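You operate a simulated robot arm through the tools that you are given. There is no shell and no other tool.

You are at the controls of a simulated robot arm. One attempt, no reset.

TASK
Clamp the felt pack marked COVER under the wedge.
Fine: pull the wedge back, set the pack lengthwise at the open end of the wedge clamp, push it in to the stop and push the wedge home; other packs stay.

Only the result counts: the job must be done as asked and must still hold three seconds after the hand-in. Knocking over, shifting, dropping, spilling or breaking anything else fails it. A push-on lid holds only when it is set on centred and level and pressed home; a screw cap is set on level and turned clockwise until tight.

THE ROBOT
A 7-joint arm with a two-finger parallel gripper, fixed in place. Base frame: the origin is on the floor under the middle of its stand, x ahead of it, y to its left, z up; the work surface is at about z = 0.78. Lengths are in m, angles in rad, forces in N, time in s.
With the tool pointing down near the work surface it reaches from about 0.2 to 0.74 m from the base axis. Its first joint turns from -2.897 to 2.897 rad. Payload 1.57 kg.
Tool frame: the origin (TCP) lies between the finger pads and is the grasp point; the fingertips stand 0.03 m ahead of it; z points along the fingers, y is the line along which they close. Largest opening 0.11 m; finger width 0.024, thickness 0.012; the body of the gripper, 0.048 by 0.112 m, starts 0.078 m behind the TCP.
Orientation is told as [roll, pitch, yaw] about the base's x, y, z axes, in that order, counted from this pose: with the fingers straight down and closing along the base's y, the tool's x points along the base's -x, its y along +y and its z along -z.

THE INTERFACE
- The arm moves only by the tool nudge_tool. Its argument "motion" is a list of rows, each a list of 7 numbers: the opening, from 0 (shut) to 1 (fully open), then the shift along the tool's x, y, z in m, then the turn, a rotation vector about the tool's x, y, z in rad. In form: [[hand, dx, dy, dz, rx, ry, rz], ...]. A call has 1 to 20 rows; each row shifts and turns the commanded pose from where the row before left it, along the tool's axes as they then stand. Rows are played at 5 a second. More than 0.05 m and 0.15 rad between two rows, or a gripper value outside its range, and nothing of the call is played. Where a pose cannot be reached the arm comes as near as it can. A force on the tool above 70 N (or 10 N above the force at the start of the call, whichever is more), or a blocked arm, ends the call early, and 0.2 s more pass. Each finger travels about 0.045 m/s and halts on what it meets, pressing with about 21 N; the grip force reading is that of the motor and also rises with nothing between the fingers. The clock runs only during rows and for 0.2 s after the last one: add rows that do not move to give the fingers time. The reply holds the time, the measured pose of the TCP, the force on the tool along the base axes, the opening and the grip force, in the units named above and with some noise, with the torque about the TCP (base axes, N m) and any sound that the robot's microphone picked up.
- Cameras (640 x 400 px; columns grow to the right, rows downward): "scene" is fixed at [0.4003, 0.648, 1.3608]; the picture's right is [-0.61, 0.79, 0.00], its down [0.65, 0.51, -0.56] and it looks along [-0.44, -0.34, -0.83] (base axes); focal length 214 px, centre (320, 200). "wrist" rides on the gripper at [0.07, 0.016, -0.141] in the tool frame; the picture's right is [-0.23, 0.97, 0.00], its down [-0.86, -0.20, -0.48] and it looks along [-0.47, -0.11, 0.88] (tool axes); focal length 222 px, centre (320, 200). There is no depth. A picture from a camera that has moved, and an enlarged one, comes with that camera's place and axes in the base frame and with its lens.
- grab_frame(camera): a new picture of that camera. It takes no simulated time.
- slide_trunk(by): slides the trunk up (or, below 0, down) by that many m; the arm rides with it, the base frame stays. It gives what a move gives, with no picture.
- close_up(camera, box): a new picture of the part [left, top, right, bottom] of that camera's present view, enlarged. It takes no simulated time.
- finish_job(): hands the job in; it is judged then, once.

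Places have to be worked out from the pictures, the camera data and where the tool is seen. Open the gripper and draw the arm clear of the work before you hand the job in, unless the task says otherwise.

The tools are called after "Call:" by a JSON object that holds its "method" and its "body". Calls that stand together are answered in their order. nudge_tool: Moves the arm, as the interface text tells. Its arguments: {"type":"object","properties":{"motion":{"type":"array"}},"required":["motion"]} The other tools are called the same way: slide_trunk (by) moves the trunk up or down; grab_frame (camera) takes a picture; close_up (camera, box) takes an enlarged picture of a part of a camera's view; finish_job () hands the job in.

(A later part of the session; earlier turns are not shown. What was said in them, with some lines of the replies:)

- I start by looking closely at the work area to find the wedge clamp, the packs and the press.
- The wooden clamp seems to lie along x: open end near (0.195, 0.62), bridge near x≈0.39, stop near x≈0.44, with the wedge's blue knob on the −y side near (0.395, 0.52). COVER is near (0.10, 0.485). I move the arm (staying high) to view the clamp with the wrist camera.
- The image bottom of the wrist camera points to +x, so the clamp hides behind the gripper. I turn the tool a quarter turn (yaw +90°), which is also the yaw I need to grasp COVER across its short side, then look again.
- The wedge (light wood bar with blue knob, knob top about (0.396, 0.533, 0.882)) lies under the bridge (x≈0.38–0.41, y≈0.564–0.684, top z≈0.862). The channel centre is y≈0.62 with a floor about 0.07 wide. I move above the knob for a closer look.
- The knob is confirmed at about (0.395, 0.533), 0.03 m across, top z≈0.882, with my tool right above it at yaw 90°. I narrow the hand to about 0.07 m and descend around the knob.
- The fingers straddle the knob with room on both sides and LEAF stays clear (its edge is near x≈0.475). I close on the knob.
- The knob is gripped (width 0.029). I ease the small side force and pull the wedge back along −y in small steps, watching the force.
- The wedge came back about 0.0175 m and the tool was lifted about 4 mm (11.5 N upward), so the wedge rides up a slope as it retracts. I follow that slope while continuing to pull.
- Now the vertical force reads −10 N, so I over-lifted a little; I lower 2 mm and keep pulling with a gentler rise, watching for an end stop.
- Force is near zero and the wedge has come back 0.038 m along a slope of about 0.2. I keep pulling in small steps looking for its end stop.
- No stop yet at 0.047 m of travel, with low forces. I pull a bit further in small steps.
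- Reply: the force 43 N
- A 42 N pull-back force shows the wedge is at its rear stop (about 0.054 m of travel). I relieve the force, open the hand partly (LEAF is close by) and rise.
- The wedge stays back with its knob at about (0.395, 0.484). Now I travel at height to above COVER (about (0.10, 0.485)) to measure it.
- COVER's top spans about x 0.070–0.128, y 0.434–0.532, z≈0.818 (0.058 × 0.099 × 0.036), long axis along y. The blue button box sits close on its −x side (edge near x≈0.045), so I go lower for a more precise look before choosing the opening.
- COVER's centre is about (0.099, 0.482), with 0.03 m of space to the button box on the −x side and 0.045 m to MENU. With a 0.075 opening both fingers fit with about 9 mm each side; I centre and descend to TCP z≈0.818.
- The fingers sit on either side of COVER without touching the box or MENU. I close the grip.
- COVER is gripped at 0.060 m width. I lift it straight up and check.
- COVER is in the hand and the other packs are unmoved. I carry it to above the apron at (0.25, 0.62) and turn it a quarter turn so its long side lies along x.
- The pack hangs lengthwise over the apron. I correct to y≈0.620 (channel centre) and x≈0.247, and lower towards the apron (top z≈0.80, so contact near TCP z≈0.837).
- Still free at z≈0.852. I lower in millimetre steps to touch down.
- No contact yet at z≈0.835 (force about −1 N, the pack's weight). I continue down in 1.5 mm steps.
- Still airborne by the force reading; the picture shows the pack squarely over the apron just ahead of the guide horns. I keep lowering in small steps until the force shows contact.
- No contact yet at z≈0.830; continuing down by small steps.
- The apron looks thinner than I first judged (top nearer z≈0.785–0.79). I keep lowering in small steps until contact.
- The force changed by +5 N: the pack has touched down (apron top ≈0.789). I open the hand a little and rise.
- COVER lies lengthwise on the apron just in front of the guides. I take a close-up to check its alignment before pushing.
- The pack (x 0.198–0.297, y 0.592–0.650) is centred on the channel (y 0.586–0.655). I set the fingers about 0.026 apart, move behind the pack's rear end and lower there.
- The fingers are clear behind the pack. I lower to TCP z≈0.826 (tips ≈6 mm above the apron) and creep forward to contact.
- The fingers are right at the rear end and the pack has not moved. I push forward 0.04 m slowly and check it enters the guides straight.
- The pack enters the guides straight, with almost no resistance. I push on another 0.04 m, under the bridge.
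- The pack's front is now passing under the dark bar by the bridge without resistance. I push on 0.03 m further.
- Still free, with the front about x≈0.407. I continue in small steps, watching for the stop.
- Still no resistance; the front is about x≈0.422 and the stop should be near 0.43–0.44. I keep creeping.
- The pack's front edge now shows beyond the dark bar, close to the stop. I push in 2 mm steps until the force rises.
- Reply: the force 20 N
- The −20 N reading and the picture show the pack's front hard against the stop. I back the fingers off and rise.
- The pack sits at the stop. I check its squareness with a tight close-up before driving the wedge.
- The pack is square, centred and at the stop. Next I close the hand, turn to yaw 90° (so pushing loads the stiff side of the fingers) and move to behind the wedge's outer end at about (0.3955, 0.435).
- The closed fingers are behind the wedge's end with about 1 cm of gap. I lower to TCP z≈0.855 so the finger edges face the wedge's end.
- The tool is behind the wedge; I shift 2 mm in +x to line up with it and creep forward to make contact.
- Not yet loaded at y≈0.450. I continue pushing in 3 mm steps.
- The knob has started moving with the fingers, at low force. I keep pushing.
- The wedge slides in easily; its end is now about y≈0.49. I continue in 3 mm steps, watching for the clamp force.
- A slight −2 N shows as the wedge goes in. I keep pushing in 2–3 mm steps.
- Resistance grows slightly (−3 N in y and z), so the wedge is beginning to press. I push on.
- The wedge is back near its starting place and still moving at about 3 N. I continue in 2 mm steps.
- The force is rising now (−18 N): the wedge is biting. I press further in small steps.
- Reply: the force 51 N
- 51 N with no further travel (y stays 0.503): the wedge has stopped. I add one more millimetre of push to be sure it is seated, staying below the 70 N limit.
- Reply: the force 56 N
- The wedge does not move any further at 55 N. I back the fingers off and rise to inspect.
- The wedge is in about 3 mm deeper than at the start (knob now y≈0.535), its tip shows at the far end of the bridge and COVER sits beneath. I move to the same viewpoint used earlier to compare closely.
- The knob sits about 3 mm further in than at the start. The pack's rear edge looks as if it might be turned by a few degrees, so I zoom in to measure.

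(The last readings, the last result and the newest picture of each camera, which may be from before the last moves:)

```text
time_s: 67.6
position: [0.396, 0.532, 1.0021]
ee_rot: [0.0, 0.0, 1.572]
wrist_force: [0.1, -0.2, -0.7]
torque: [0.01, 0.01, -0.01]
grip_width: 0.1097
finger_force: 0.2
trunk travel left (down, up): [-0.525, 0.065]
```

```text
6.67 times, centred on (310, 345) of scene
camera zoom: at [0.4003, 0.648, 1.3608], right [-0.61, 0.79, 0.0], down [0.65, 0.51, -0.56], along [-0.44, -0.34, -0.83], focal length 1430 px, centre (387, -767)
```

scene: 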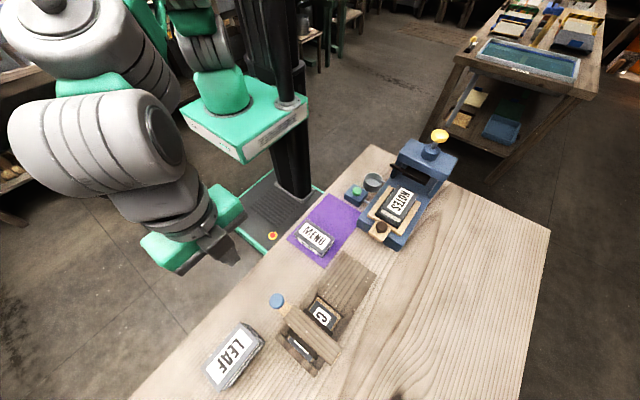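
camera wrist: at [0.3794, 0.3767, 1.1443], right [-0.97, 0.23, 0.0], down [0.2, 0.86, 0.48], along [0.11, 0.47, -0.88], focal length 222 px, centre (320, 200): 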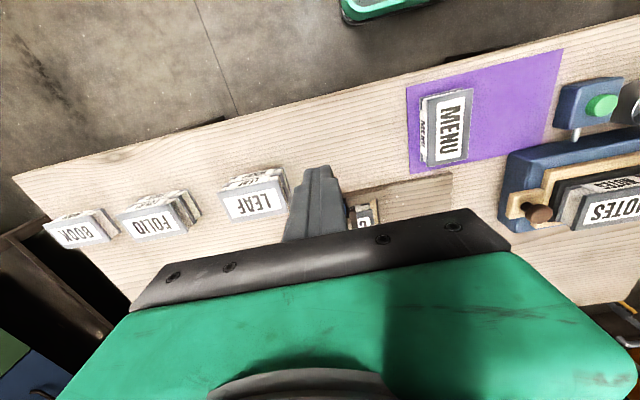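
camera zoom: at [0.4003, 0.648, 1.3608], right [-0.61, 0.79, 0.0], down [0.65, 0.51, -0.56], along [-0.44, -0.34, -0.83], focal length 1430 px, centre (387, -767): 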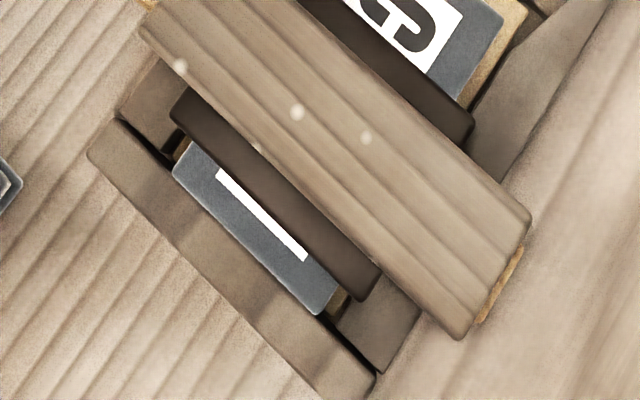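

Measured from both cameras, the pack's front is flush with the stop (x≈0.435), its yaw is within a degree or two, and the wedge has stayed where I pushed it (knob y≈0.536) for over 3 s since release. I draw the open hand up and away from the work.

Call:
{"method": "nudge_tool", "body": {"motion": [[1, 0, 0, -0.04, 0, 0, 0], [1, 0, 0, -0.04, 0, 0, 0], [1, 0.02, 0.01, -0.02, 0, 0, 0], [1, 0.03, 0.03, 0, 0, 0, 0], [1, 0.03, 0.03, 0, 0, 0, 0], [1, 0.03, 0.03, 0, 0, 0, 0], [1, 0.02, 0.02, 0, 0, 0, 0], [1, 0, 0, 0, 0, 0, 0], [1, 0, 0, 0, 0, 0, 0]]}}

Call:
{"method": "grab_frame", "body": {"camera": "scene"}}

Call:
{"method": "close_up", "body": {"camera": "scene", "box": [250, 260, 370, 390]}}

Call:
{"method": "grab_frame", "body": {"camera": "wrist"}}

```text
time_s: 69.6
position: [0.2755, 0.4023, 1.1013]
ee_rot: [0.0, -0.002, 1.569]
wrist_force: [-0.4, -0.4, 1.0]
torque: [-0.01, 0.01, 0.0]
grip_width: 0.1103
finger_force: 0.1
trunk travel left (down, up): [-0.525, 0.065]
```

```text
taken
```

scene: 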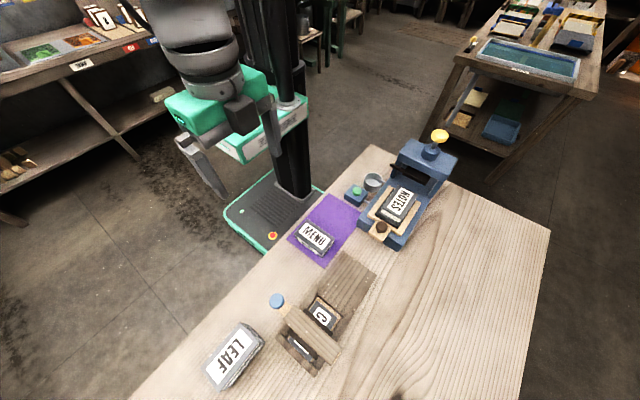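

```text
3.08 times, centred on (310, 325) of scene
camera zoom: at [0.4003, 0.648, 1.3608], right [-0.61, 0.79, 0.0], down [0.65, 0.51, -0.56], along [-0.44, -0.34, -0.83], focal length 660 px, centre (351, -185)
```

zoom: 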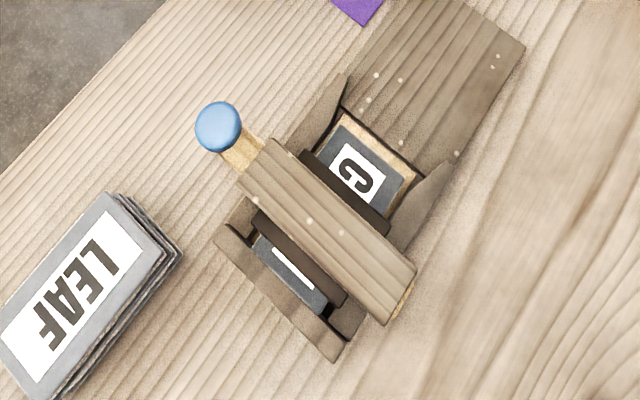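

```text
taken
camera wrist: at [0.2601, 0.3329, 1.2441], right [-0.97, 0.23, 0.0], down [0.2, 0.86, 0.48], along [0.11, 0.47, -0.88], focal length 222 px, centre (320, 200)
```

wrist: 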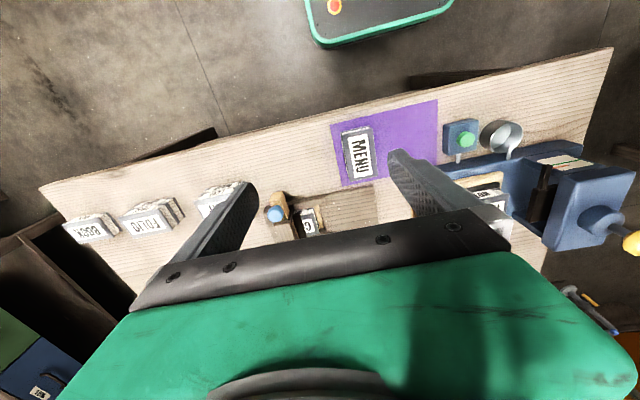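

COVER is at the stop under the bridge and the wedge is driven in and holding. MENU, NOTES, LEAF, FOLIO and BOOK are where they were, and the open arm is clear. I hand the job in.

Call:
{"method": "finish_job", "body": {}}

```text
The job is handed in.
```

I clamped COVER under the wedge and handed the job in; I haven't seen the verdict.

- **Pack:** COVER lies lengthwise in the clamp. Its front is flush with the stop, and it is square to within a degree or two.
- **Wedge:** I pushed it until it would not move any further, at about 55 N. It ended about 3 mm deeper than where it started. It had not moved about 5 seconds after I let go, when I took the last picture.
- **"Home":** I heard no click and saw no mark for it, so I judged the wedge home by the sudden hard stop.
- **Everything else:** MENU, NOTES, LEAF, FOLIO and BOOK look unmoved in the last pictures. The gripper is open and the arm is clear of the work.
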